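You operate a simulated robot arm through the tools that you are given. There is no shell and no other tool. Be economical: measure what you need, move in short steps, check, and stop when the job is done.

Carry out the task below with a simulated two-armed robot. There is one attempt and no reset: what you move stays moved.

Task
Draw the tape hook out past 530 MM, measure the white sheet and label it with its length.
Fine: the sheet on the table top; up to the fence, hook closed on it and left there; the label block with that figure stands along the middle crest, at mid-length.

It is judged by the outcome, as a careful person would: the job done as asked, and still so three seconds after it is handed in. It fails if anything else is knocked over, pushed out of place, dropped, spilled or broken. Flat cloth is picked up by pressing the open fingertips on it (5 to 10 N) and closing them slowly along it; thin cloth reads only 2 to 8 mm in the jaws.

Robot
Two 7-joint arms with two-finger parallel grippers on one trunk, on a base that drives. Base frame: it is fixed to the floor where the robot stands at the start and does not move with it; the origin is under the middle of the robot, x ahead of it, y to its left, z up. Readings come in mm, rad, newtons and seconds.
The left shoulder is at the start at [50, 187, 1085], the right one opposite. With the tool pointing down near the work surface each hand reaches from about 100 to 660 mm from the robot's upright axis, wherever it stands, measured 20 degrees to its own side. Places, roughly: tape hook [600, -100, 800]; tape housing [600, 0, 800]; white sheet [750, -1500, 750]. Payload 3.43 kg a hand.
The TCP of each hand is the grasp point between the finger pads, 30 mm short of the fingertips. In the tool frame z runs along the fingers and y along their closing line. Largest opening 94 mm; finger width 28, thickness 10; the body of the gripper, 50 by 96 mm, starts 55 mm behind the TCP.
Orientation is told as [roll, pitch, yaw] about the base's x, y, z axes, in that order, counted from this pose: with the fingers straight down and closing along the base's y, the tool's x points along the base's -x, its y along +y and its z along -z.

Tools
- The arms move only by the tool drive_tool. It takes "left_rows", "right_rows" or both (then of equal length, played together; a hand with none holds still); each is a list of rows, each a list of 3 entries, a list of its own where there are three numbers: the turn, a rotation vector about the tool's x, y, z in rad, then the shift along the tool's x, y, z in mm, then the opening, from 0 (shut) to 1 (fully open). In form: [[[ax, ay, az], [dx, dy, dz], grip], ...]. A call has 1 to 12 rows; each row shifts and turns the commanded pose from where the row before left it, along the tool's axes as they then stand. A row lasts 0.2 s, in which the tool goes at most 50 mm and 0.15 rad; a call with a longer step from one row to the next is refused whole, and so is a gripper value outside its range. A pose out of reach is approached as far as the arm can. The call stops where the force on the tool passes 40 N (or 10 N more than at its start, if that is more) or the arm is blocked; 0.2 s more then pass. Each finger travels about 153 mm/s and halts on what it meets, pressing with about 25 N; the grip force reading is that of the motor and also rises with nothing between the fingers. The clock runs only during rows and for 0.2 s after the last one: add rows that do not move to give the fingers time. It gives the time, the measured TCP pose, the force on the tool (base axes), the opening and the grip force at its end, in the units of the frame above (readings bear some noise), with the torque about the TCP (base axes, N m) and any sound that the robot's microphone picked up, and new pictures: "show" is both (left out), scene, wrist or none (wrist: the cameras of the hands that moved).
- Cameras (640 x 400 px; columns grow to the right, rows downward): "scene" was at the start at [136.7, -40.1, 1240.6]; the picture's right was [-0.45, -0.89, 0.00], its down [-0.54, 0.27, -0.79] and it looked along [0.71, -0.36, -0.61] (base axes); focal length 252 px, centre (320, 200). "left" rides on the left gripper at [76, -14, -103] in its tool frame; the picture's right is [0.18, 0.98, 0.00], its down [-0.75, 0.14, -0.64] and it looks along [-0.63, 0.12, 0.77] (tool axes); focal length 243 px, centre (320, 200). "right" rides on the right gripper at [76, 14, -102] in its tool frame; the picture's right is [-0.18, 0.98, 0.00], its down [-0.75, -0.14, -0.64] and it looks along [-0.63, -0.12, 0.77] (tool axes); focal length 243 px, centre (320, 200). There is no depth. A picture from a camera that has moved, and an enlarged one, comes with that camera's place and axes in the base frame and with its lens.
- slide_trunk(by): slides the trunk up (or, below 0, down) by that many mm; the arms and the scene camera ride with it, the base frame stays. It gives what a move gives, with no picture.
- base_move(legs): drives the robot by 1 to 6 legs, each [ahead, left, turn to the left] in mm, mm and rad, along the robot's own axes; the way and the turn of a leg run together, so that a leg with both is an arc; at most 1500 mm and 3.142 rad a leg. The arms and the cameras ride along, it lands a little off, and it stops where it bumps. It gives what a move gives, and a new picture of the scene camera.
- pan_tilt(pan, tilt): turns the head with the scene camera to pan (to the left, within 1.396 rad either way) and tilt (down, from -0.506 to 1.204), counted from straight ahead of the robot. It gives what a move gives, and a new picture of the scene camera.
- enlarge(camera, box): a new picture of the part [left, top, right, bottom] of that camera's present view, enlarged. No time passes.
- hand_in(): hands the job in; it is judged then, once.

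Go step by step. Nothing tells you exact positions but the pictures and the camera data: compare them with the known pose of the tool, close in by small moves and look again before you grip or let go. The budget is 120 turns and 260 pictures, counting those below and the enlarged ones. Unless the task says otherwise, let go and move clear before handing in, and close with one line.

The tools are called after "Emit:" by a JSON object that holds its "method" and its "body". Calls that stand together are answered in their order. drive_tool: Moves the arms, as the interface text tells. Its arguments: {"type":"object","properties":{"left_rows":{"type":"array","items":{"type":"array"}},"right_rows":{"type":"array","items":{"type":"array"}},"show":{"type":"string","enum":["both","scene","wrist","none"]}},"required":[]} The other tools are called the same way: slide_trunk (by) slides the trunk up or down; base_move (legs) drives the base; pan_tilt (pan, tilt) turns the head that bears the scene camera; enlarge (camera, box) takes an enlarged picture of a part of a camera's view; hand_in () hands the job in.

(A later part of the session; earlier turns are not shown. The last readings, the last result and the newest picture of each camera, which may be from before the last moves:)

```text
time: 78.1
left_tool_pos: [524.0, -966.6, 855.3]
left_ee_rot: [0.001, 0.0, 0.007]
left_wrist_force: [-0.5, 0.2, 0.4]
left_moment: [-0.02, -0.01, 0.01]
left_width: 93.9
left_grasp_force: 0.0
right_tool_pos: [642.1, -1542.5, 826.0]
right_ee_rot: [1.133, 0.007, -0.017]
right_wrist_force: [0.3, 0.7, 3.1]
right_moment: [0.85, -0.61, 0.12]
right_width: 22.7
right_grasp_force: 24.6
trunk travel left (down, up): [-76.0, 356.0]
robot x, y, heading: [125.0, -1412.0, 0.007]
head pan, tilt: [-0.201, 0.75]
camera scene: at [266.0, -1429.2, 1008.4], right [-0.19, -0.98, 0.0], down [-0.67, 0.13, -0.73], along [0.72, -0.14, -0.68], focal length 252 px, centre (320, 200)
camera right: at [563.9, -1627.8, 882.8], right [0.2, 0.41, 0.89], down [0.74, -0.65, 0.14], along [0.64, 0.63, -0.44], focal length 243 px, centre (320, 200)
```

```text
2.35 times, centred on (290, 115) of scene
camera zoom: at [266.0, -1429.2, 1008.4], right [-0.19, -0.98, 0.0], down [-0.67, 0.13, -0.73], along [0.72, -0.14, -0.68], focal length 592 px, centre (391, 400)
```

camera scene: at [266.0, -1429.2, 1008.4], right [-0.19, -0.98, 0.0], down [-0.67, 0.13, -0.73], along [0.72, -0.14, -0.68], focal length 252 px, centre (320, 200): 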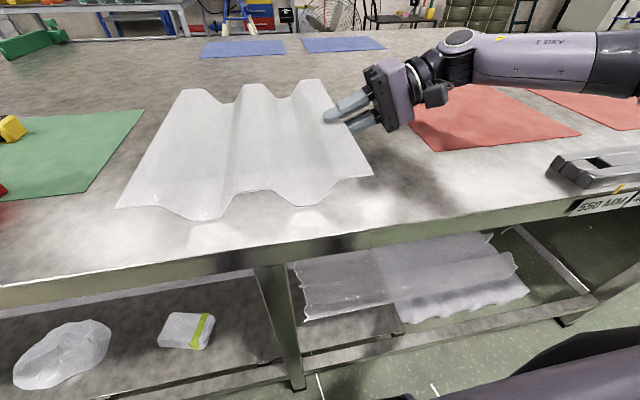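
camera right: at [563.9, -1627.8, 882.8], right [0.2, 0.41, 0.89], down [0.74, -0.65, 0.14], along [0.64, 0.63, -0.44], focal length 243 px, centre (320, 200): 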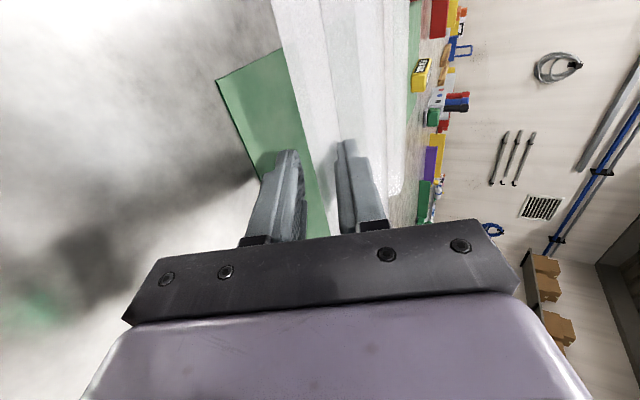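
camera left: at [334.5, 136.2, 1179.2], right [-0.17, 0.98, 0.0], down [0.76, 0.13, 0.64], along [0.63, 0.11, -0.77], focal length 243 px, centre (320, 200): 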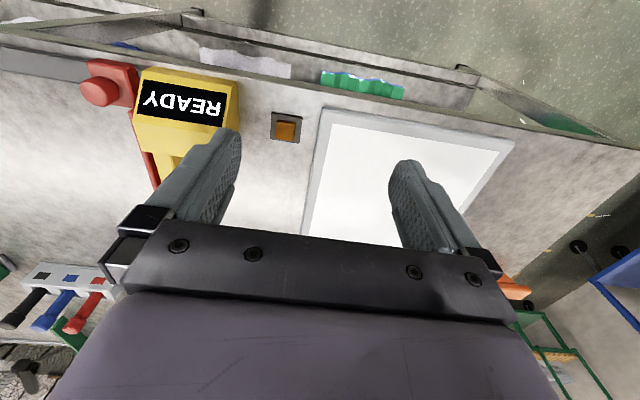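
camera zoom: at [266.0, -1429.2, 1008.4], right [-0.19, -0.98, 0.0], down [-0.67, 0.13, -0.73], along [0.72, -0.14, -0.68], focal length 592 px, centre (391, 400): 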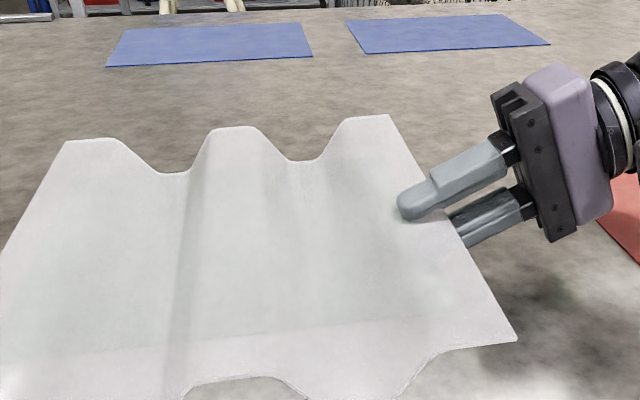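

Pinched across the lip (22.7 mm, will settle flush when lifted). Lift with the trunk a little.

Emit:
{"method": "slide_trunk", "body": {"by": 30}}

Emit:
{"method": "drive_tool", "body": {"right_rows": [[[0, 0, 0], [0, 0, 0], 0], [[0, 0, 0], [0, 0, 0], 0]]}}

```text
time: 78.9
left_tool_pos: [524.9, -966.9, 884.5]
left_ee_rot: [0.0, -0.001, 0.006]
left_wrist_force: [-0.3, -0.7, 0.3]
left_moment: [0.01, 0.02, 0.02]
left_width: 94.1
left_grasp_force: 0.0
right_tool_pos: [641.0, -1543.2, 857.0]
right_ee_rot: [1.134, 0.009, -0.018]
right_wrist_force: [-1.3, -1.9, 3.3]
right_moment: [0.76, -0.51, 0.2]
right_width: 18.4
right_grasp_force: 25.1
trunk travel left (down, up): [-106.0, 326.0]
robot x, y, heading: [123.5, -1410.3, 0.005]
head pan, tilt: [-0.201, 0.75]
```

```text
time: 79.5
left_tool_pos: [523.3, -967.1, 883.9]
left_ee_rot: [0.0, 0.002, 0.006]
left_wrist_force: [0.0, 0.4, -1.2]
left_moment: [0.0, 0.03, 0.02]
left_width: 93.9
left_grasp_force: 0.1
right_tool_pos: [641.2, -1542.8, 856.5]
right_ee_rot: [1.133, 0.008, -0.019]
right_wrist_force: [-1.6, -1.2, 2.5]
right_moment: [0.71, -0.53, 0.22]
right_width: 18.2
right_grasp_force: 25.5
trunk travel left (down, up): [-106.0, 326.0]
robot x, y, heading: [126.3, -1413.2, 0.013]
head pan, tilt: [-0.201, 0.75]
camera scene: at [265.9, -1429.2, 1038.4], right [-0.19, -0.98, 0.0], down [-0.67, 0.13, -0.73], along [0.72, -0.14, -0.68], focal length 252 px, centre (320, 200)
camera right: at [563.8, -1627.9, 912.9], right [0.2, 0.41, 0.89], down [0.74, -0.65, 0.14], along [0.64, 0.63, -0.44], focal length 243 px, centre (320, 200)
```

scene: 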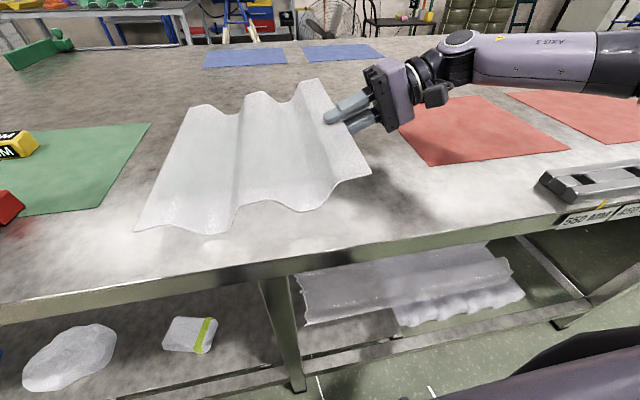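
right: 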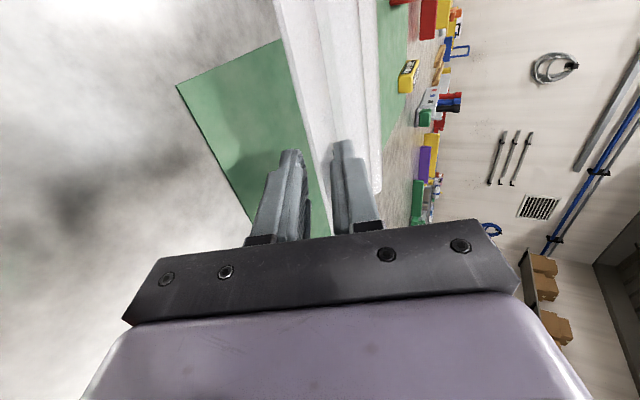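

The sheet's gripped edge rises as expected. Lift further.

Emit:
{"method": "slide_trunk", "body": {"by": 70}}

Emit:
{"method": "slide_trunk", "body": {"by": 80}}

Emit:
{"method": "drive_tool", "body": {"right_rows": [[[0, 0, 0], [0, 0, 0], 0]]}}

```text
time: 80.5
left_tool_pos: [525.3, -966.7, 954.1]
left_ee_rot: [0.0, 0.0, 0.007]
left_wrist_force: [0.5, -0.1, -0.4]
left_moment: [-0.02, 0.03, 0.01]
left_width: 94.1
left_grasp_force: 0.1
right_tool_pos: [642.4, -1542.9, 924.7]
right_ee_rot: [1.132, 0.011, -0.017]
right_wrist_force: [-0.3, 1.0, -1.8]
right_moment: [-0.17, 0.07, -0.01]
right_width: 11.4
right_grasp_force: 25.1
trunk travel left (down, up): [-176.0, 256.0]
robot x, y, heading: [124.4, -1412.8, 0.002]
head pan, tilt: [-0.201, 0.75]
```

```text
time: 81.7
left_tool_pos: [526.1, -967.1, 1033.7]
left_ee_rot: [0.002, 0.0, 0.007]
left_wrist_force: [0.6, -0.4, -0.1]
left_moment: [0.01, -0.02, 0.0]
left_width: 94.1
left_grasp_force: 0.0
right_tool_pos: [640.6, -1541.7, 1006.2]
right_ee_rot: [1.133, 0.011, -0.019]
right_wrist_force: [0.2, -0.5, -1.0]
right_moment: [-0.22, 0.05, 0.0]
right_width: 11.7
right_grasp_force: 25.0
trunk travel left (down, up): [-256.0, 176.0]
robot x, y, heading: [124.6, -1412.4, 0.007]
head pan, tilt: [-0.201, 0.75]
```

```text
time: 82.1
left_tool_pos: [524.5, -967.8, 1034.3]
left_ee_rot: [0.0, 0.001, 0.008]
left_wrist_force: [0.6, 0.2, 0.2]
left_moment: [-0.02, -0.01, -0.02]
left_width: 93.8
left_grasp_force: 0.0
right_tool_pos: [642.7, -1542.7, 1004.7]
right_ee_rot: [1.134, 0.01, -0.018]
right_wrist_force: [0.1, -0.9, -1.6]
right_moment: [-0.2, 0.06, -0.02]
right_width: 11.7
right_grasp_force: 24.5
trunk travel left (down, up): [-256.0, 176.0]
robot x, y, heading: [128.0, -1410.3, 0.004]
head pan, tilt: [-0.201, 0.75]
camera scene: at [266.4, -1429.1, 1188.3], right [-0.19, -0.98, 0.0], down [-0.67, 0.13, -0.73], along [0.72, -0.14, -0.68], focal length 252 px, centre (320, 200)
camera right: at [564.2, -1627.8, 1062.5], right [0.2, 0.41, 0.89], down [0.74, -0.65, 0.14], along [0.64, 0.63, -0.44], focal length 243 px, centre (320, 200)
```

scene: 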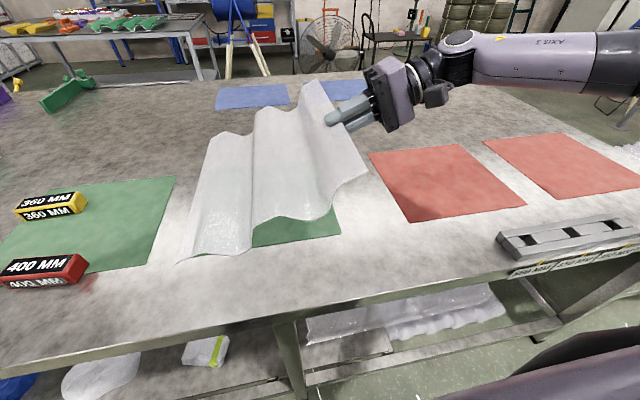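
right: 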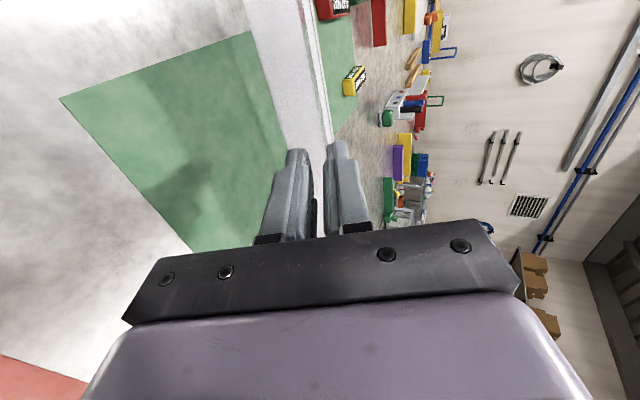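

The sheet hangs securely (≈1.6 N). Now yaw the hand −90° in the air so the fingers point ahead.

Emit:
{"method": "drive_tool", "body": {"right_rows": [[[0, -0.118, 0.055], [0, 0, 0], 0], [[0, -0.118, 0.055], [0, 0, 0], 0], [[0, -0.118, 0.055], [0, 0, 0], 0], [[0, -0.118, 0.055], [0, 0, 0], 0], [[0, -0.118, 0.055], [0, 0, 0], 0], [[0, -0.118, 0.055], [0, 0, 0], 0], [[0, 0, 0], [0, 0, 0], 0]], "show": "scene"}}

```text
time: 83.7
left_tool_pos: [524.1, -968.0, 1034.8]
left_ee_rot: [-0.001, 0.0, 0.007]
left_wrist_force: [0.5, 0.3, 1.1]
left_moment: [-0.01, 0.02, -0.01]
left_width: 94.1
left_grasp_force: 0.0
right_tool_pos: [642.6, -1543.2, 1005.0]
right_ee_rot: [1.125, 0.007, -0.799]
right_wrist_force: [-0.1, 0.1, -1.7]
right_moment: [-0.13, 0.21, -0.01]
right_width: 11.7
right_grasp_force: 24.6
trunk travel left (down, up): [-256.0, 176.0]
robot x, y, heading: [127.0, -1411.3, 0.004]
head pan, tilt: [-0.201, 0.75]
camera scene: at [266.4, -1429.2, 1188.3], right [-0.19, -0.98, 0.0], down [-0.67, 0.13, -0.73], along [0.72, -0.14, -0.68], focal length 252 px, centre (320, 200)
```

scene: 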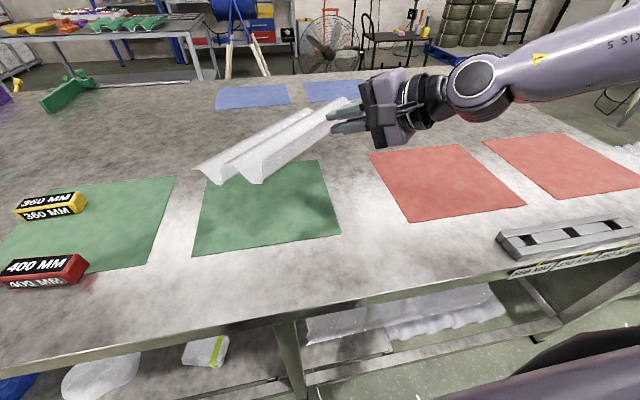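

Emit:
{"method": "drive_tool", "body": {"right_rows": [[[0, -0.118, 0.055], [0, 0, 0], 0], [[0, -0.118, 0.055], [0, 0, 0], 0], [[0, -0.118, 0.055], [0, 0, 0], 0], [[0, -0.118, 0.055], [0, 0, 0], 0], [[0, -0.118, 0.055], [0, 0, 0], 0], [[0, -0.108, 0.05], [0, 0, 0], 0], [[0, 0, 0], [0, -12, -26], 0], [[0, 0, 0], [0, -12, -26], 0], [[0, 0, 0], [0, -12, -26], 0], [[0, 0, 0], [0, 0, 0], 0]], "show": "scene"}}

```text
time: 85.9
left_tool_pos: [525.0, -967.6, 1033.8]
left_ee_rot: [0.001, 0.0, 0.008]
left_wrist_force: [0.3, -0.8, -0.4]
left_moment: [0.03, -0.02, 0.0]
left_width: 93.8
left_grasp_force: 0.1
right_tool_pos: [554.8, -1543.5, 1007.4]
right_ee_rot: [1.126, -0.002, -1.569]
right_wrist_force: [0.2, -0.5, -1.4]
right_moment: [0.05, 0.21, 0.02]
right_width: 11.1
right_grasp_force: 25.0
trunk travel left (down, up): [-256.0, 176.0]
robot x, y, heading: [124.7, -1414.3, 0.011]
head pan, tilt: [-0.201, 0.75]
camera scene: at [266.4, -1429.1, 1188.3], right [-0.19, -0.98, 0.0], down [-0.67, 0.13, -0.73], along [0.72, -0.14, -0.68], focal length 252 px, centre (320, 200)
```

scene: 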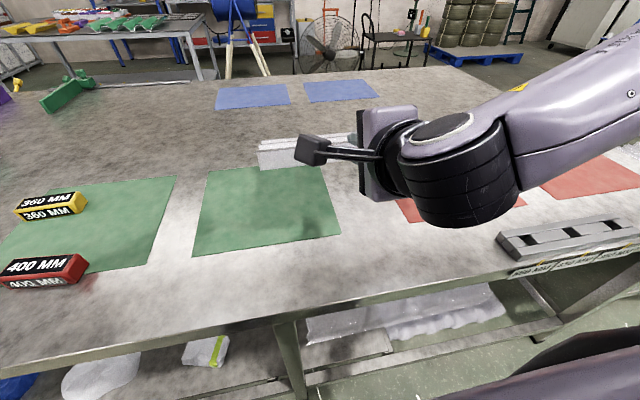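

Fingers now point ahead, sheet crests run along y. Raise the trunk for clearance and carry left toward the fence.

Emit:
{"method": "slide_trunk", "body": {"by": 80}}

Emit:
{"method": "base_move", "body": {"legs": [[0, 1240, -0.008]]}}

Emit:
{"method": "pan_tilt", "body": {"pan": 0.0, "tilt": 0.8}}

```text
time: 87.1
left_tool_pos: [524.8, -967.4, 1114.0]
left_ee_rot: [0.001, 0.0, 0.006]
left_wrist_force: [-0.2, 0.4, -0.4]
left_moment: [0.0, 0.01, 0.01]
left_width: 94.2
left_grasp_force: 0.1
right_tool_pos: [555.6, -1542.6, 1085.8]
right_ee_rot: [1.124, -0.002, -1.567]
right_wrist_force: [0.3, -0.3, -1.0]
right_moment: [0.04, 0.2, 0.02]
right_width: 11.5
right_grasp_force: 24.9
trunk travel left (down, up): [-336.0, 96.0]
robot x, y, heading: [122.9, -1413.7, 0.003]
head pan, tilt: [-0.201, 0.75]
```

```text
time: 93.3
left_tool_pos: [534.7, 252.9, 1114.8]
left_ee_rot: [0.001, 0.0, -0.008]
left_wrist_force: [-0.3, -0.5, 0.4]
left_moment: [0.01, 0.0, 0.03]
left_width: 94.2
left_grasp_force: 0.0
right_tool_pos: [554.5, -324.9, 1085.2]
right_ee_rot: [1.124, -0.002, -1.586]
right_wrist_force: [-0.4, 0.7, -1.3]
right_moment: [0.04, 0.2, -0.03]
right_width: 11.5
right_grasp_force: 25.1
trunk travel left (down, up): [-336.0, 96.0]
robot x, y, heading: [126.8, -188.0, -0.012]
head pan, tilt: [-0.201, 0.75]
camera scene: at [268.2, -205.2, 1268.3], right [-0.21, -0.98, 0.0], down [-0.67, 0.14, -0.73], along [0.71, -0.15, -0.68], focal length 252 px, centre (320, 200)
```

scene: 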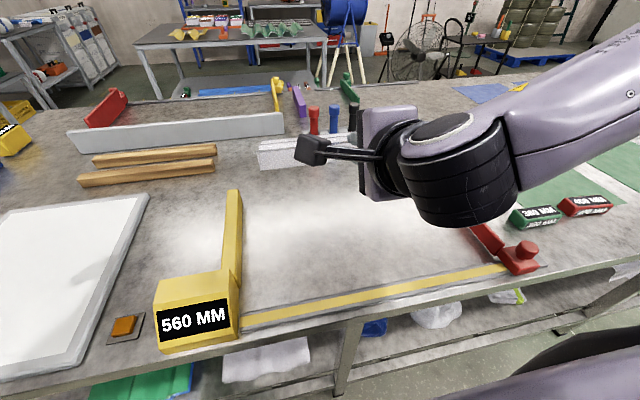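

```text
time: 94.0
left_tool_pos: [534.7, 251.6, 1113.5]
left_ee_rot: [0.0, 0.001, -0.009]
left_wrist_force: [0.0, -0.3, 1.3]
left_moment: [0.04, 0.02, 0.01]
left_width: 94.3
left_grasp_force: 0.1
right_tool_pos: [554.6, -324.5, 1086.8]
right_ee_rot: [1.124, 0.0, -1.584]
right_wrist_force: [0.2, 0.1, -1.6]
right_moment: [0.04, 0.21, 0.01]
right_width: 11.6
right_grasp_force: 25.0
trunk travel left (down, up): [-336.0, 96.0]
robot x, y, heading: [127.3, -186.3, -0.008]
head pan, tilt: [0.0, 0.799]
camera scene: at [267.8, -188.9, 1264.4], right [-0.01, -1.0, 0.0], down [-0.72, 0.01, -0.7], along [0.7, -0.01, -0.72], focal length 252 px, centre (320, 200)
```

scene: 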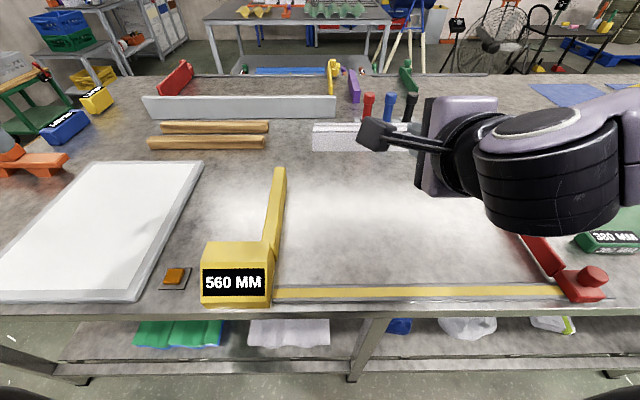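

The fence face is at y≈−100 and the sheet's left end at ≈−184. I raise the left hand, shift base 69 left / 30 back, then lower by trunk.

Emit:
{"method": "drive_tool", "body": {"left_rows": [[[0, 0, 0], [15, 0, -40], 1], [[0, 0, 0], [15, 0, -40], 1], [[0, 0, 0], [15, 0, -40], 1], [[0, 0, 0], [15, 0, -40], 1], [[0, 0, 0], [0, 0, 0], 1]], "show": "none"}}

Emit:
{"method": "base_move", "body": {"legs": [[-30, 68, 0.005]]}}

Emit:
{"method": "slide_trunk", "body": {"by": -60}}

Emit:
{"method": "pan_tilt", "body": {"pan": 0.2, "tilt": 0.8}}

```text
time: 95.2
left_tool_pos: [490.1, 251.9, 1261.8]
left_ee_rot: [-0.001, 0.001, -0.008]
left_wrist_force: [0.3, -0.2, -0.8]
left_moment: [-0.01, -0.02, 0.0]
left_width: 93.9
left_grasp_force: 0.1
left hand out of reach, approached as far as the arm can: row 4
right_tool_pos: [555.2, -324.4, 1085.5]
right_ee_rot: [1.123, -0.001, -1.585]
right_wrist_force: [0.3, -0.3, -1.0]
right_moment: [0.11, 0.22, 0.01]
right_width: 11.4
right_grasp_force: 25.3
trunk travel left (down, up): [-336.0, 96.0]
robot x, y, heading: [124.6, -186.5, -0.009]
head pan, tilt: [0.0, 0.799]
```

```text
time: 96.3
left_tool_pos: [457.5, 322.3, 1261.8]
left_ee_rot: [0.001, 0.001, -0.006]
left_wrist_force: [0.3, 0.4, 0.0]
left_moment: [-0.04, 0.0, 0.01]
left_width: 94.1
left_grasp_force: 0.2
right_tool_pos: [524.5, -254.0, 1085.3]
right_ee_rot: [1.124, -0.003, -1.582]
right_wrist_force: [0.1, 0.2, -1.3]
right_moment: [0.01, 0.22, 0.02]
right_width: 11.8
right_grasp_force: 24.4
trunk travel left (down, up): [-336.0, 96.0]
robot x, y, heading: [98.2, -113.9, -0.008]
head pan, tilt: [0.0, 0.799]
camera scene: at [237.0, -119.1, 1264.4], right [-0.01, -1.0, 0.0], down [-0.72, 0.01, -0.7], along [0.7, -0.01, -0.72], focal length 252 px, centre (320, 200)
```

scene: 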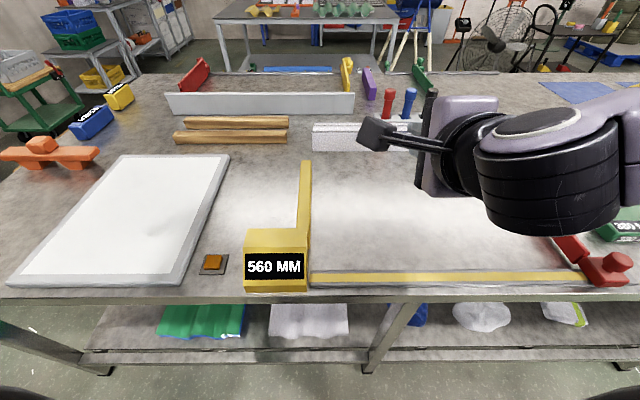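

```text
time: 97.3
left_tool_pos: [458.8, 321.1, 1201.5]
left_ee_rot: [0.002, 0.001, -0.008]
left_wrist_force: [0.6, 0.1, 0.0]
left_moment: [0.01, 0.01, -0.01]
left_width: 94.3
left_grasp_force: 0.1
right_tool_pos: [525.7, -254.7, 1026.8]
right_ee_rot: [1.125, -0.001, -1.583]
right_wrist_force: [-0.6, 0.1, -1.2]
right_moment: [0.06, 0.18, -0.01]
right_width: 11.4
right_grasp_force: 25.0
trunk travel left (down, up): [-276.0, 156.0]
robot x, y, heading: [97.0, -116.9, -0.011]
head pan, tilt: [0.0, 0.799]
```

```text
time: 98.0
left_tool_pos: [459.4, 320.8, 1201.6]
left_ee_rot: [-0.001, 0.0, -0.008]
left_wrist_force: [0.4, 0.2, -0.3]
left_moment: [0.04, -0.02, -0.01]
left_width: 94.0
left_grasp_force: 0.1
right_tool_pos: [524.5, -254.8, 1025.9]
right_ee_rot: [1.125, -0.003, -1.582]
right_wrist_force: [0.1, -0.4, -2.3]
right_moment: [0.02, 0.21, 0.0]
right_width: 11.7
right_grasp_force: 24.6
trunk travel left (down, up): [-276.0, 156.0]
robot x, y, heading: [93.3, -116.5, -0.014]
head pan, tilt: [0.201, 0.799]
camera scene: at [235.9, -103.8, 1204.3], right [0.19, -0.98, 0.0], down [-0.7, -0.14, -0.7], along [0.68, 0.13, -0.72], focal length 252 px, centre (320, 200)
```

scene: 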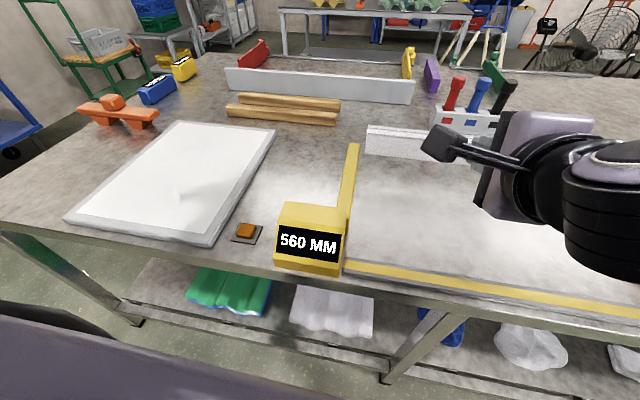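

Left end ≈17 mm from the fence. Lower in steps.

Emit:
{"method": "slide_trunk", "body": {"by": -90}}

Emit:
{"method": "slide_trunk", "body": {"by": -60}}

Emit:
{"method": "pan_tilt", "body": {"pan": 0.1, "tilt": 0.75}}

```text
time: 99.2
left_tool_pos: [459.4, 321.1, 1111.9]
left_ee_rot: [0.001, -0.001, -0.007]
left_wrist_force: [0.2, 0.0, -0.9]
left_moment: [0.0, 0.0, 0.01]
left_width: 94.2
left_grasp_force: 0.1
right_tool_pos: [525.0, -255.8, 936.2]
right_ee_rot: [1.124, -0.002, -1.583]
right_wrist_force: [0.6, 0.6, -1.6]
right_moment: [0.03, 0.23, 0.02]
right_width: 11.5
right_grasp_force: 24.0
trunk travel left (down, up): [-186.0, 246.0]
robot x, y, heading: [95.3, -119.8, -0.008]
head pan, tilt: [0.201, 0.799]
```

```text
time: 100.2
left_tool_pos: [457.8, 321.4, 1051.2]
left_ee_rot: [-0.001, -0.001, -0.008]
left_wrist_force: [0.0, -0.6, -0.4]
left_moment: [-0.02, -0.01, 0.0]
left_width: 94.1
left_grasp_force: 0.0
right_tool_pos: [524.1, -255.3, 876.0]
right_ee_rot: [1.123, -0.002, -1.58]
right_wrist_force: [1.5, 0.4, 2.1]
right_moment: [-0.19, -0.59, 0.15]
right_width: 15.5
right_grasp_force: 24.9
trunk travel left (down, up): [-126.0, 306.0]
robot x, y, heading: [100.3, -118.4, -0.008]
head pan, tilt: [0.201, 0.799]
```

```text
time: 100.9
left_tool_pos: [459.0, 321.2, 1051.1]
left_ee_rot: [-0.001, 0.0, -0.007]
left_wrist_force: [-0.2, 0.3, 0.1]
left_moment: [-0.05, 0.0, -0.01]
left_width: 93.8
left_grasp_force: 0.0
right_tool_pos: [524.5, -254.4, 875.9]
right_ee_rot: [1.125, -0.002, -1.582]
right_wrist_force: [0.7, 0.6, 0.8]
right_moment: [-0.14, -0.57, 0.14]
right_width: 15.5
right_grasp_force: 25.2
trunk travel left (down, up): [-126.0, 306.0]
robot x, y, heading: [96.4, -114.4, -0.005]
head pan, tilt: [0.099, 0.75]
camera scene: at [239.0, -111.5, 1058.4], right [0.09, -1.0, 0.0], down [-0.68, -0.06, -0.73], along [0.73, 0.07, -0.68], focal length 252 px, centre (320, 200)
```

scene: 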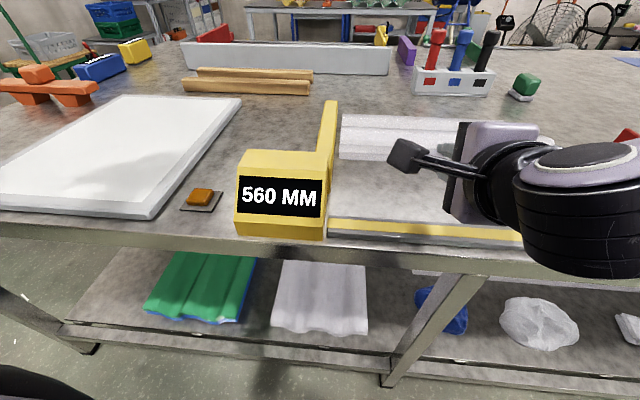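

Emit:
{"method": "slide_trunk", "body": {"by": -35}}

Emit:
{"method": "slide_trunk", "body": {"by": -14}}

Emit:
{"method": "pan_tilt", "body": {"pan": 0.0, "tilt": 0.6}}

Emit:
{"method": "enlarge", "body": {"camera": "right", "box": [0, 0, 640, 400]}}

```text
time: 101.7
left_tool_pos: [458.6, 321.0, 1016.4]
left_ee_rot: [0.001, 0.0, -0.005]
left_wrist_force: [-0.3, 0.2, 0.3]
left_moment: [-0.01, 0.0, -0.01]
left_width: 94.0
left_grasp_force: 0.1
right_tool_pos: [524.4, -256.0, 840.3]
right_ee_rot: [1.125, -0.001, -1.581]
right_wrist_force: [-0.2, -0.6, 1.7]
right_moment: [-0.11, -0.5, 0.07]
right_width: 19.1
right_grasp_force: 24.8
trunk travel left (down, up): [-91.0, 341.0]
robot x, y, heading: [96.2, -117.7, -0.008]
head pan, tilt: [0.099, 0.75]
```

```text
time: 102.3
left_tool_pos: [459.2, 321.1, 1002.6]
left_ee_rot: [-0.001, 0.001, -0.006]
left_wrist_force: [0.2, -1.0, 0.8]
left_moment: [-0.03, -0.01, 0.02]
left_width: 93.8
left_grasp_force: 0.0
right_tool_pos: [524.2, -255.1, 827.2]
right_ee_rot: [1.123, 0.001, -1.582]
right_wrist_force: [1.2, -0.1, 2.7]
right_moment: [-0.19, -0.45, 0.04]
right_width: 20.2
right_grasp_force: 25.1
trunk travel left (down, up): [-77.0, 355.0]
robot x, y, heading: [98.5, -115.9, -0.009]
head pan, tilt: [0.099, 0.75]
```

```text
time: 103.0
left_tool_pos: [458.8, 320.5, 1002.1]
left_ee_rot: [0.0, 0.002, -0.007]
left_wrist_force: [0.4, 0.8, -0.5]
left_moment: [-0.02, -0.01, 0.03]
left_width: 93.8
left_grasp_force: 0.0
right_tool_pos: [524.2, -253.5, 826.3]
right_ee_rot: [1.127, -0.001, -1.583]
right_wrist_force: [0.9, 0.0, 0.9]
right_moment: [-0.23, -0.49, -0.02]
right_width: 20.1
right_grasp_force: 25.0
trunk travel left (down, up): [-77.0, 355.0]
robot x, y, heading: [98.5, -114.1, -0.01]
head pan, tilt: [0.0, 0.6]
camera scene: at [244.8, -119.8, 1022.2], right [-0.01, -1.0, 0.0], down [-0.57, 0.0, -0.82], along [0.82, -0.01, -0.57], focal length 252 px, centre (320, 200)
```

scene: 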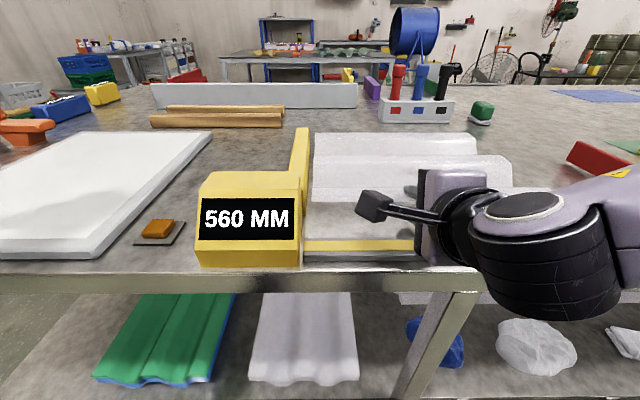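

```text
1.00 times, centred on (320, 200) of right
camera zoom: at [438.5, -177.4, 883.9], right [0.42, -0.19, 0.89], down [-0.65, -0.75, 0.15], along [0.63, -0.64, -0.44], focal length 243 px, centre (320, 200)
```

zoom: 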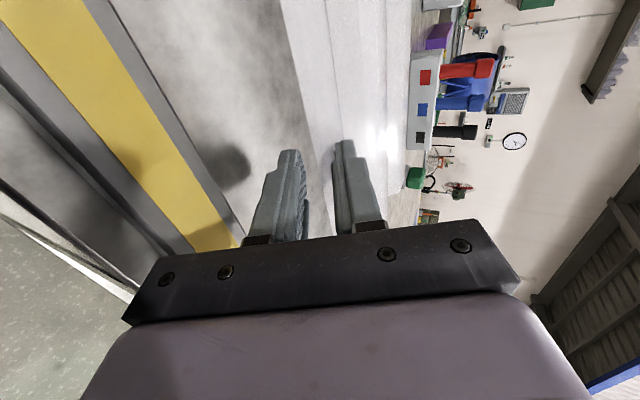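

Sheet is flat on the table again. Open slowly and withdraw along the finger axis.

Emit:
{"method": "drive_tool", "body": {"right_rows": [[[0, 0, 0], [0, 0, 0], 0.2], [[0, 0, 0], [0, 0, 0], 0.26], [[0, 0, 0], [0, 0, 0], 0.32], [[0, 0, 0], [0, 0, 0], 0.38], [[0, 0, 0], [0, 0, 0], 0.38], [[0, 0, 0], [0, 0, -15], 0.38], [[0, 0, 0], [0, 0, -20], 0.38], [[0, 0, 0], [0, 0, -30], 0.38], [[0, 0, 0], [0, 0, -30], 0.38], [[0, 0, 0], [0, 0, 0], 0.38]]}}

```text
time: 105.2
left_tool_pos: [458.7, 320.6, 1002.8]
left_ee_rot: [0.001, 0.0, -0.006]
left_wrist_force: [-0.3, -0.4, -0.5]
left_moment: [-0.01, 0.02, 0.01]
left_width: 93.9
left_grasp_force: 0.0
right_tool_pos: [464.2, -246.4, 883.2]
right_ee_rot: [1.124, -0.002, -1.582]
right_wrist_force: [-0.6, -0.4, 0.3]
right_moment: [0.03, 0.02, 0.01]
right_width: 35.7
right_grasp_force: 0.0
right hand out of reach, approached as far as the arm can: row 8, 9
trunk travel left (down, up): [-77.0, 355.0]
robot x, y, heading: [94.6, -117.1, -0.007]
head pan, tilt: [0.0, 0.6]
camera scene: at [244.9, -119.8, 1022.2], right [-0.01, -1.0, 0.0], down [-0.56, 0.0, -0.83], along [0.83, -0.01, -0.56], focal length 252 px, centre (320, 200)
camera right: at [378.7, -168.5, 940.7], right [0.42, -0.19, 0.89], down [-0.65, -0.75, 0.15], along [0.63, -0.64, -0.44], focal length 243 px, centre (320, 200)
```

scene: 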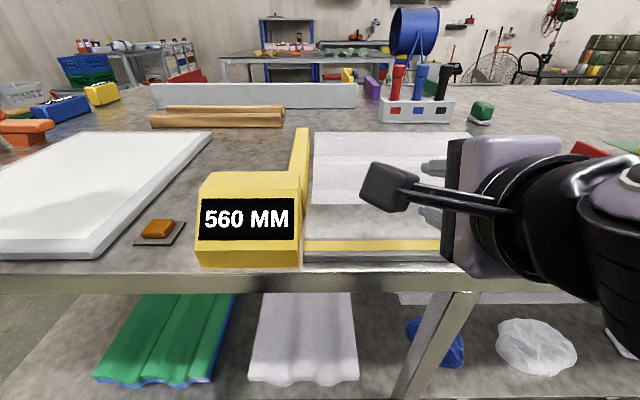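
right: 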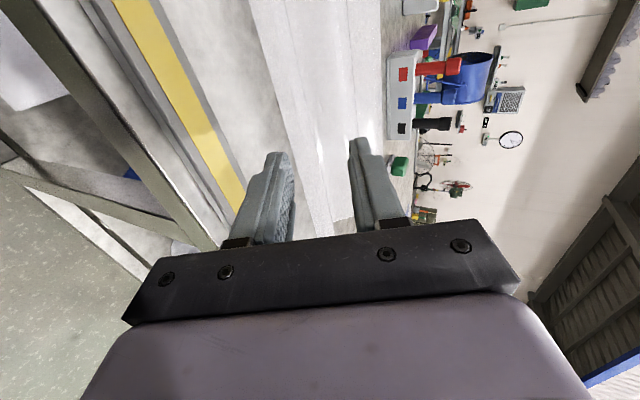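

Released cleanly. Raise the trunk, set the hand vertical again, and view the sheet.

Emit:
{"method": "slide_trunk", "body": {"by": 223}}

Emit:
{"method": "drive_tool", "body": {"right_rows": [[[0.14, 0, 0], [0, 0, 0], 0.8], [[0.14, 0, 0], [0, 0, 0], 0.8], [[0.14, 0, 0], [0, 0, 0], 0.8], [[0.14, 0, 0], [0, 0, 0], 0.8], [[0.14, 0, 0], [0, 0, 0], 0.8], [[0.14, 0, 0], [0, 0, 0], 0.8], [[0.14, 0, 0], [0, 0, 0], 0.8], [[0.144, 0, 0], [0, 0, 0], 0.8], [[0, 0, 0], [0, 0, 0], 0.8]], "show": "none"}}

Emit:
{"method": "pan_tilt", "body": {"pan": -0.2, "tilt": 0.85}}

```text
time: 107.6
left_tool_pos: [460.1, 320.5, 1227.4]
left_ee_rot: [0.002, 0.001, -0.006]
left_wrist_force: [-0.3, 0.4, -0.3]
left_moment: [-0.01, -0.01, 0.01]
left_width: 94.6
left_grasp_force: 0.1
right_tool_pos: [465.2, -246.6, 1106.2]
right_ee_rot: [1.124, -0.002, -1.583]
right_wrist_force: [-0.4, 0.4, 0.6]
right_moment: [0.01, 0.03, 0.0]
right_width: 35.6
right_grasp_force: 0.1
trunk travel left (down, up): [-300.0, 132.0]
robot x, y, heading: [98.0, -117.1, -0.01]
head pan, tilt: [0.0, 0.6]
```

```text
time: 109.6
left_tool_pos: [460.2, 321.3, 1225.4]
left_ee_rot: [0.0, 0.002, -0.007]
left_wrist_force: [-0.1, 0.2, 0.3]
left_moment: [0.03, 0.0, 0.0]
left_width: 94.0
left_grasp_force: 0.0
right_tool_pos: [374.8, -247.2, 1116.1]
right_ee_rot: [-0.003, 0.031, -1.631]
right_wrist_force: [-0.5, -0.7, -0.6]
right_moment: [0.0, -0.04, -0.02]
right_width: 75.3
right_grasp_force: 0.0
right hand out of reach, approached as far as the arm can: row 3, 4, 5, 6, 7, 8
trunk travel left (down, up): [-300.0, 132.0]
robot x, y, heading: [97.0, -119.4, -0.011]
head pan, tilt: [0.0, 0.6]
```

```text
time: 110.3
left_tool_pos: [458.1, 321.3, 1225.9]
left_ee_rot: [0.001, 0.0, -0.007]
left_wrist_force: [-1.0, 0.4, 0.2]
left_moment: [0.0, -0.01, 0.0]
left_width: 93.8
left_grasp_force: 0.0
right_tool_pos: [373.6, -246.3, 1115.1]
right_ee_rot: [-0.002, 0.03, -1.63]
right_wrist_force: [-0.5, -0.5, 0.1]
right_moment: [0.01, 0.02, 0.03]
right_width: 75.1
right_grasp_force: 0.0
trunk travel left (down, up): [-300.0, 132.0]
robot x, y, heading: [96.0, -115.2, -0.012]
head pan, tilt: [-0.201, 0.85]
camera scene: at [233.1, -135.3, 1224.4], right [-0.21, -0.98, 0.0], down [-0.73, 0.16, -0.66], along [0.65, -0.14, -0.75], focal length 252 px, centre (320, 200)
```

scene: 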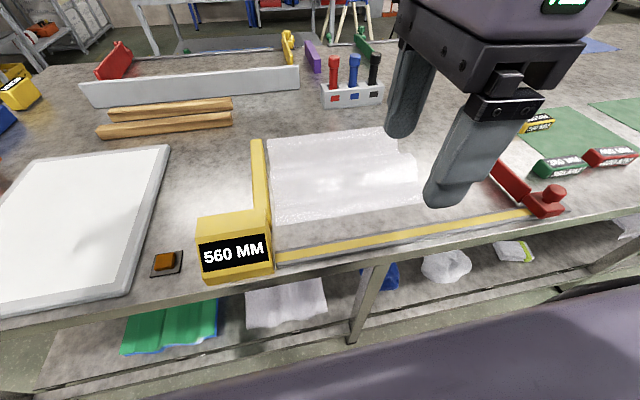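

The sheet lies close to the fence. Now return to the hook: base right, hand over the knob at (479,−683).

Emit:
{"method": "base_move", "body": {"legs": [[0, -180, 0.01]]}}

Emit:
{"method": "drive_tool", "body": {"right_rows": [[[0, 0, -0.03], [-40, 15, 15], 0.8], [[0, 0, -0.03], [-40, 15, 15], 0.8], [[0, 0, 0], [-40, 15, 15], 0.8], [[0, 0, 0], [-40, 15, 15], 0.8], [[0, 0, 0], [-40, 15, 20], 0.8], [[0, 0, 0], [-40, 15, 20], 0.8], [[0, 0, 0], [-15, 15, 40], 0.8], [[0, 0, 0], [0, 0, 0], 0.8]]}}

```text
time: 111.8
left_tool_pos: [452.2, 147.7, 1225.6]
left_ee_rot: [0.002, 0.001, 0.003]
left_wrist_force: [0.4, -0.6, 0.7]
left_moment: [0.0, -0.03, -0.01]
left_width: 93.7
left_grasp_force: 0.0
right_tool_pos: [374.8, -420.0, 1115.5]
right_ee_rot: [-0.003, 0.031, -1.619]
right_wrist_force: [-0.1, -0.5, 0.2]
right_moment: [0.01, 0.0, 0.01]
right_width: 75.1
right_grasp_force: 0.1
trunk travel left (down, up): [-300.0, 132.0]
robot x, y, heading: [98.0, -294.9, 0.0]
head pan, tilt: [-0.201, 0.85]
camera scene: at [232.8, -309.7, 1224.3], right [-0.2, -0.98, 0.0], down [-0.74, 0.15, -0.66], along [0.65, -0.13, -0.75], focal length 252 px, centre (320, 200)
```

scene: 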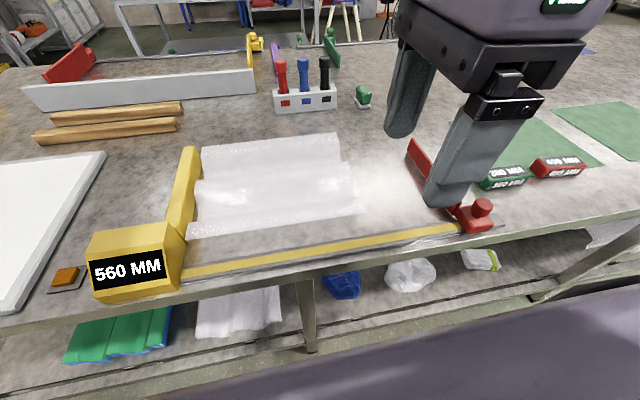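

```text
time: 113.6
left_tool_pos: [453.1, 149.8, 1224.3]
left_ee_rot: [0.001, -0.001, 0.003]
left_wrist_force: [0.1, -0.2, 0.7]
left_moment: [0.02, 0.01, 0.03]
left_width: 94.2
left_grasp_force: 0.0
right_tool_pos: [297.8, -485.5, 1045.6]
right_ee_rot: [0.002, 0.03, -1.56]
right_wrist_force: [-0.2, -0.1, 0.3]
right_moment: [0.02, 0.0, 0.0]
right_width: 75.2
right_grasp_force: 0.0
right hand out of reach, approached as far as the arm can: row 1, 2, 3, 4, 5, 6, 7
trunk travel left (down, up): [-300.0, 132.0]
robot x, y, heading: [97.8, -294.5, 0.007]
head pan, tilt: [-0.201, 0.85]
camera scene: at [232.8, -309.1, 1224.3], right [-0.2, -0.98, 0.0], down [-0.74, 0.15, -0.66], along [0.65, -0.13, -0.75], focal length 252 px, centre (320, 200)
camera right: at [311.0, -410.8, 1150.6], right [0.98, -0.17, -0.01], down [-0.13, -0.77, 0.62], along [-0.11, -0.61, -0.78], focal length 243 px, centre (320, 200)
```

scene: 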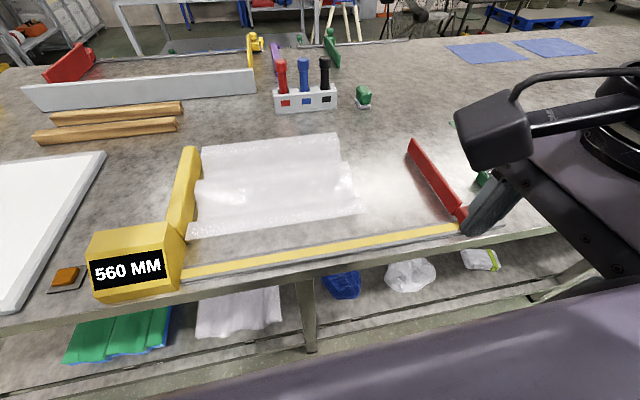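
right: 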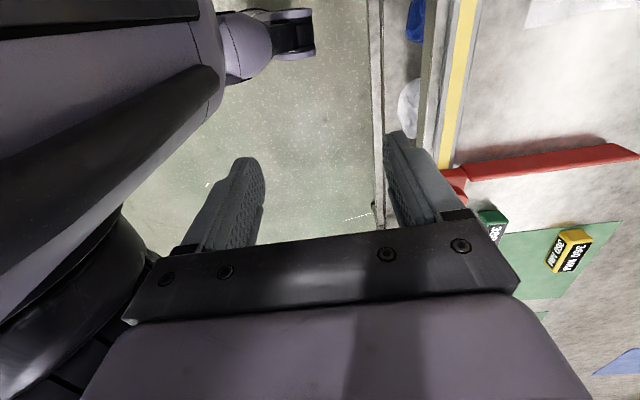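

Emit:
{"method": "drive_tool", "body": {"right_rows": [[[0, 0, 0], [-20, 35, 0], 0.8], [[0, 0, 0], [-20, 35, 0], 0.8], [[0, 0, 0], [-20, 35, 0], 0.8], [[0, 0, 0], [-20, 35, 0], 0.8], [[0, 0, 0], [-20, 35, 0], 0.8], [[0, 0, 0], [-20, 0, 0], 0.8], [[0, 0, 0], [0, 0, 0], 0.8]]}}

```text
time: 115.2
left_tool_pos: [453.3, 150.5, 1226.2]
left_ee_rot: [0.0, 0.0, 0.005]
left_wrist_force: [-0.1, 0.8, 0.1]
left_moment: [-0.02, 0.02, -0.02]
left_width: 94.1
left_grasp_force: 0.1
right_tool_pos: [318.0, -466.7, 1066.2]
right_ee_rot: [0.0, 0.028, -1.563]
right_wrist_force: [0.0, 0.5, -0.2]
right_moment: [0.0, 0.0, 0.0]
right_width: 75.0
right_grasp_force: 0.1
right hand out of reach, approached as far as the arm can: row 1, 2, 3, 4, 5, 6
trunk travel left (down, up): [-300.0, 132.0]
robot x, y, heading: [94.8, -292.5, 0.001]
head pan, tilt: [-0.201, 0.85]
camera scene: at [232.8, -309.0, 1224.3], right [-0.2, -0.98, 0.0], down [-0.74, 0.15, -0.66], along [0.65, -0.13, -0.75], focal length 252 px, centre (320, 200)
camera right: at [331.4, -393.2, 1170.5], right [0.98, -0.17, 0.0], down [-0.13, -0.77, 0.62], along [-0.11, -0.61, -0.78], focal length 243 px, centre (320, 200)
```

scene: 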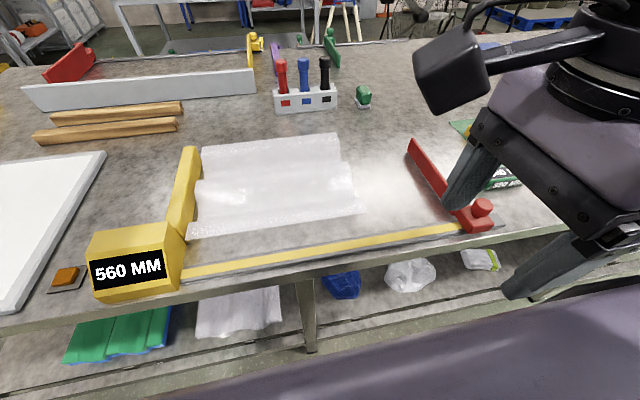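
right: 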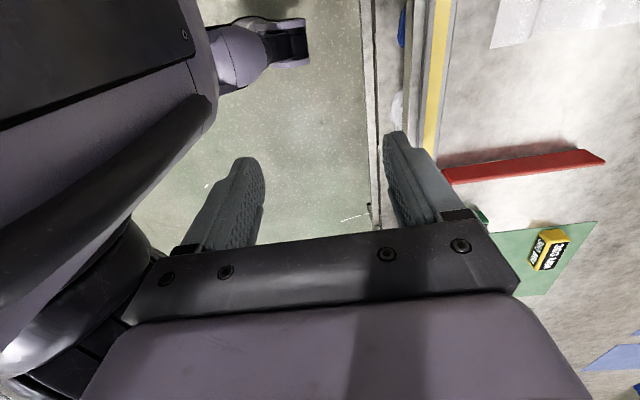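

A wrist limit again; I unwind the yaw to 0, and then approach afresh.

Emit:
{"method": "drive_tool", "body": {"right_rows": [[[0, 0, -0.14], [0, 0, 0], 0.8], [[0, 0, -0.14], [0, 0, 0], 0.8], [[0, 0, -0.14], [0, 0, 0], 0.8], [[0, 0, -0.14], [0, 0, 0], 0.8], [[0, 0, -0.14], [0, 0, 0], 0.8], [[0, 0, -0.14], [0, 0, 0], 0.8], [[0, 0, -0.14], [0, 0, 0], 0.8], [[0, 0, -0.14], [0, 0, 0], 0.8], [[0, 0, -0.14], [0, 0, 0], 0.8], [[0, 0, -0.14], [0, 0, 0], 0.8], [[0, 0, -0.14], [0, 0, 0], 0.8], [[0, 0, 0], [0, 0, 0], 0.8]], "show": "none"}}

Emit:
{"method": "drive_tool", "body": {"right_rows": [[[0, 0, 0], [0, -30, 0], 0.8], [[0, 0, 0], [0, -40, 0], 0.8], [[0, 0, 0], [0, -40, 0], 0.8], [[0, 0, 0], [0, -40, 0], 0.8], [[0, 0, 0], [-30, -30, 0], 0.8], [[0, 0, 0], [-30, -20, 0], 0.8], [[0, 0, 0], [-30, -10, 20], 0.8], [[0, 0, 0], [-30, 0, 30], 0.8], [[0, 0, 0], [-30, 0, 30], 0.8], [[0, 0, 0], [0, 0, 0], 0.8]], "show": "scene"}}

```text
time: 115.8
left_tool_pos: [453.8, 149.2, 1225.2]
left_ee_rot: [0.0, -0.001, 0.005]
left_wrist_force: [-0.5, -0.8, 0.1]
left_moment: [-0.02, -0.01, 0.04]
left_width: 94.1
left_grasp_force: 0.1
right_tool_pos: [294.0, -448.5, 1071.0]
right_ee_rot: [0.014, 0.02, -1.385]
right_wrist_force: [11.9, -0.6, -0.6]
right_moment: [0.09, 0.96, -0.07]
right_width: 70.8
right_grasp_force: 0.1
right hand out of reach, approached as far as the arm can: row 1, 2
trunk travel left (down, up): [-300.0, 132.0]
robot x, y, heading: [98.4, -291.6, -0.0]
head pan, tilt: [-0.201, 0.85]
stopped in row 2 (right hand): the force on the tool passed its limit (the readings are from after the stop); the commanded pose is now the measured one
```

```text
time: 116.0
left_tool_pos: [452.1, 150.5, 1226.4]
left_ee_rot: [0.0, 0.0, 0.005]
left_wrist_force: [-0.7, 0.5, 0.2]
left_moment: [0.0, 0.0, 0.0]
left_width: 94.0
left_grasp_force: 0.1
right_tool_pos: [293.7, -447.7, 1071.4]
right_ee_rot: [0.02, 0.021, -1.407]
right_wrist_force: [10.7, -0.1, -2.0]
right_moment: [-0.03, 0.7, -0.04]
right_width: 70.9
right_grasp_force: 0.0
trunk travel left (down, up): [-300.0, 132.0]
robot x, y, heading: [97.3, -293.8, 0.005]
head pan, tilt: [-0.201, 0.85]
stopped in row 1 (right hand): the force on the tool passed its limit (the readings are from after the stop); the commanded pose is now the measured one
camera scene: at [232.6, -309.0, 1224.4], right [-0.2, -0.98, 0.0], down [-0.74, 0.15, -0.66], along [0.65, -0.13, -0.75], focal length 252 px, centre (320, 200)
```

scene: 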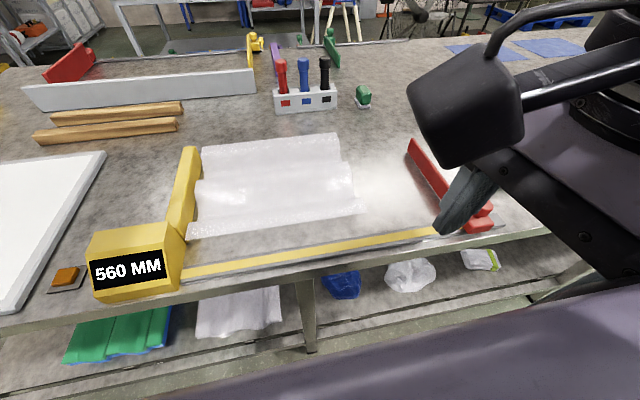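

Emit:
{"method": "drive_tool", "body": {"right_rows": [[[0, 0, 0], [0, 25, 0], 0.3], [[0, 0, 0], [0, 25, 0], 0.2], [[0, 0, 0], [0, 30, 0], 0.2], [[0, 0, 0], [0, 30, 0], 0.2], [[0, 0, 0], [0, 0, 0], 0.2]], "show": "none"}}

Emit:
{"method": "drive_tool", "body": {"right_rows": [[[0, 0, -0.14], [0, 0, 0], 0.2], [[0, 0, -0.14], [0, 0, 0], 0.2], [[0, 0, -0.14], [0, 0, 0], 0.2], [[0, 0, -0.14], [0, 0, 0], 0.2], [[0, 0, -0.14], [0, 0, 0], 0.2], [[0, 0, 0], [0, 0, 0], 0.2]], "show": "scene"}}

```text
time: 117.2
left_tool_pos: [451.8, 150.3, 1226.3]
left_ee_rot: [0.0, -0.001, 0.003]
left_wrist_force: [0.3, -0.5, 0.1]
left_moment: [0.06, -0.02, 0.03]
left_width: 94.1
left_grasp_force: 0.1
right_tool_pos: [318.1, -415.9, 1078.8]
right_ee_rot: [0.02, 0.02, -1.407]
right_wrist_force: [1.2, -0.1, -0.5]
right_moment: [-0.01, 0.01, 0.03]
right_width: 18.6
right_grasp_force: 0.0
right hand out of reach, approached as far as the arm can: row 1, 2, 3, 4
trunk travel left (down, up): [-300.0, 132.0]
robot x, y, heading: [97.5, -291.0, 0.005]
head pan, tilt: [-0.201, 0.85]
```

```text
time: 117.7
left_tool_pos: [453.2, 150.4, 1226.0]
left_ee_rot: [0.001, 0.003, 0.005]
left_wrist_force: [0.1, 0.1, 0.2]
left_moment: [0.03, -0.03, -0.02]
left_width: 94.1
left_grasp_force: 0.1
right_tool_pos: [294.0, -421.4, 1076.0]
right_ee_rot: [0.017, 0.033, -1.341]
right_wrist_force: [8.1, -4.5, 0.3]
right_moment: [0.39, 0.88, 0.13]
right_width: 18.6
right_grasp_force: 0.1
right hand out of reach, approached as far as the arm can: row 1, 2
trunk travel left (down, up): [-300.0, 132.0]
robot x, y, heading: [96.7, -291.1, -0.0]
head pan, tilt: [-0.201, 0.85]
stopped in row 2 (right hand): the force on the tool passed its limit (the readings are from after the stop); the commanded pose is now the measured one
camera scene: at [233.2, -311.5, 1225.3], right [-0.22, -0.97, 0.0], down [-0.72, 0.17, -0.67], along [0.65, -0.15, -0.74], focal length 252 px, centre (320, 200)
```

scene: 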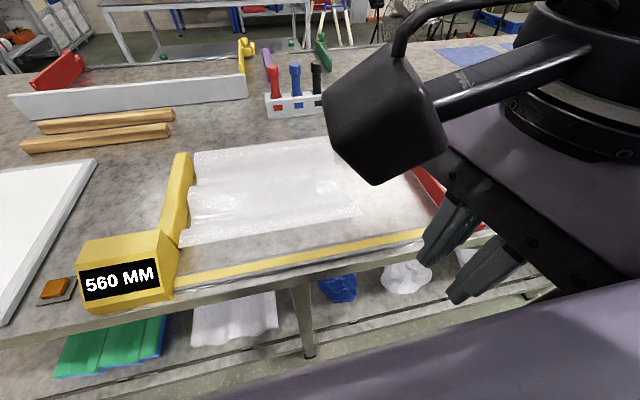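

The hand is crowding my head. Reverse: tilt fingers forward again (that pose was free), then move outward before going vertical.

Emit:
{"method": "drive_tool", "body": {"right_rows": [[[0, 0, 0.1], [0, 20, 0], 0.2], [[0, 0, 0.1], [0, 20, 0], 0.2], [[-0.14, 0, 0], [0, 10, 0], 0.2], [[-0.14, 0, 0], [0, 0, 0], 0.2], [[-0.14, 0, 0], [0, 0, 0], 0.2], [[-0.14, 0, 0], [0, 0, 0], 0.2], [[-0.14, 0, 0], [0, 0, 0], 0.2], [[-0.14, 0, 0], [0, 0, 0], 0.2], [[0, 0, 0], [0, 0, 0], 0.2]], "show": "scene"}}

```text
time: 119.7
left_tool_pos: [452.0, 149.5, 1226.2]
left_ee_rot: [0.0, 0.002, 0.004]
left_wrist_force: [0.6, 1.0, -0.6]
left_moment: [-0.01, -0.01, 0.06]
left_width: 94.0
left_grasp_force: 0.0
right_tool_pos: [373.3, -415.5, 1107.7]
right_ee_rot: [0.803, 0.025, -1.584]
right_wrist_force: [0.1, 0.9, -0.8]
right_moment: [-0.01, 0.02, 0.0]
right_width: 18.9
right_grasp_force: 0.1
right hand out of reach, approached as far as the arm can: row 6, 7, 8
trunk travel left (down, up): [-300.0, 132.0]
robot x, y, heading: [100.0, -288.5, 0.001]
head pan, tilt: [-0.201, 0.85]
camera scene: at [230.6, -328.7, 1231.3], right [-0.43, -0.9, 0.0], down [-0.63, 0.29, -0.72], along [0.65, -0.31, -0.69], focal length 252 px, centre (320, 200)
```

scene: 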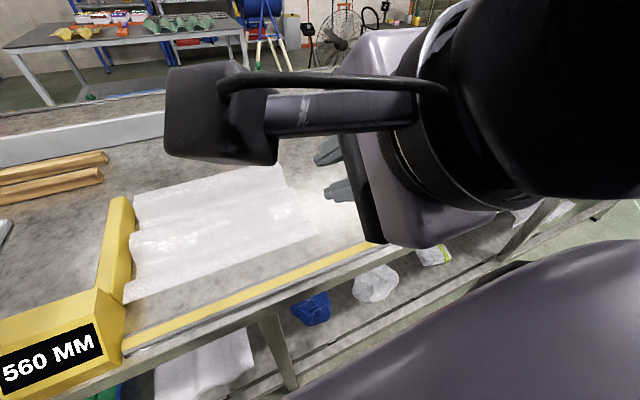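

Emit:
{"method": "drive_tool", "body": {"right_rows": [[[0, 0, 0], [-20, 20, 21], 0.2], [[0, 0, 0], [-20, 20, 21], 0.2], [[0, 0, 0], [-40, 10, 10], 0.2], [[0, 0, 0], [-45, 0, 0], 0.2], [[0, 0, 0], [-45, 0, 0], 0.2], [[0, 0, 0], [-45, 0, 0], 0.2], [[0, 0, 0], [-45, 0, 0], 0.2], [[0, 0, 0], [0, -20, 20], 0.2], [[0, 0, 0], [0, 0, 0], 0.2]], "show": "scene"}}

```text
time: 121.7
left_tool_pos: [453.7, 150.0, 1225.3]
left_ee_rot: [0.0, 0.0, 0.005]
left_wrist_force: [0.0, 0.4, -0.2]
left_moment: [-0.02, 0.02, -0.02]
left_width: 94.0
left_grasp_force: 0.0
right_tool_pos: [424.6, -437.5, 1105.3]
right_ee_rot: [0.854, 0.035, -1.537]
right_wrist_force: [-0.7, -0.3, -1.4]
right_moment: [-0.02, 0.01, 0.01]
right_width: 18.7
right_grasp_force: 0.1
right hand out of reach, approached as far as the arm can: row 2, 3, 4, 5, 6, 7, 8
trunk travel left (down, up): [-300.0, 132.0]
robot x, y, heading: [94.5, -293.6, 0.001]
head pan, tilt: [-0.201, 0.85]
camera scene: at [232.5, -309.1, 1224.4], right [-0.2, -0.98, 0.0], down [-0.74, 0.15, -0.66], along [0.65, -0.13, -0.75], focal length 252 px, centre (320, 200)
```

scene: 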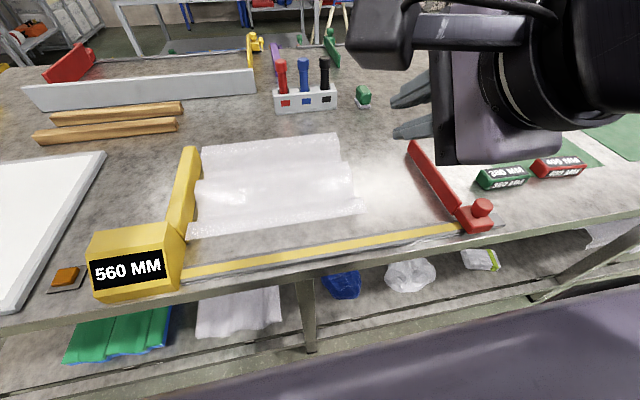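

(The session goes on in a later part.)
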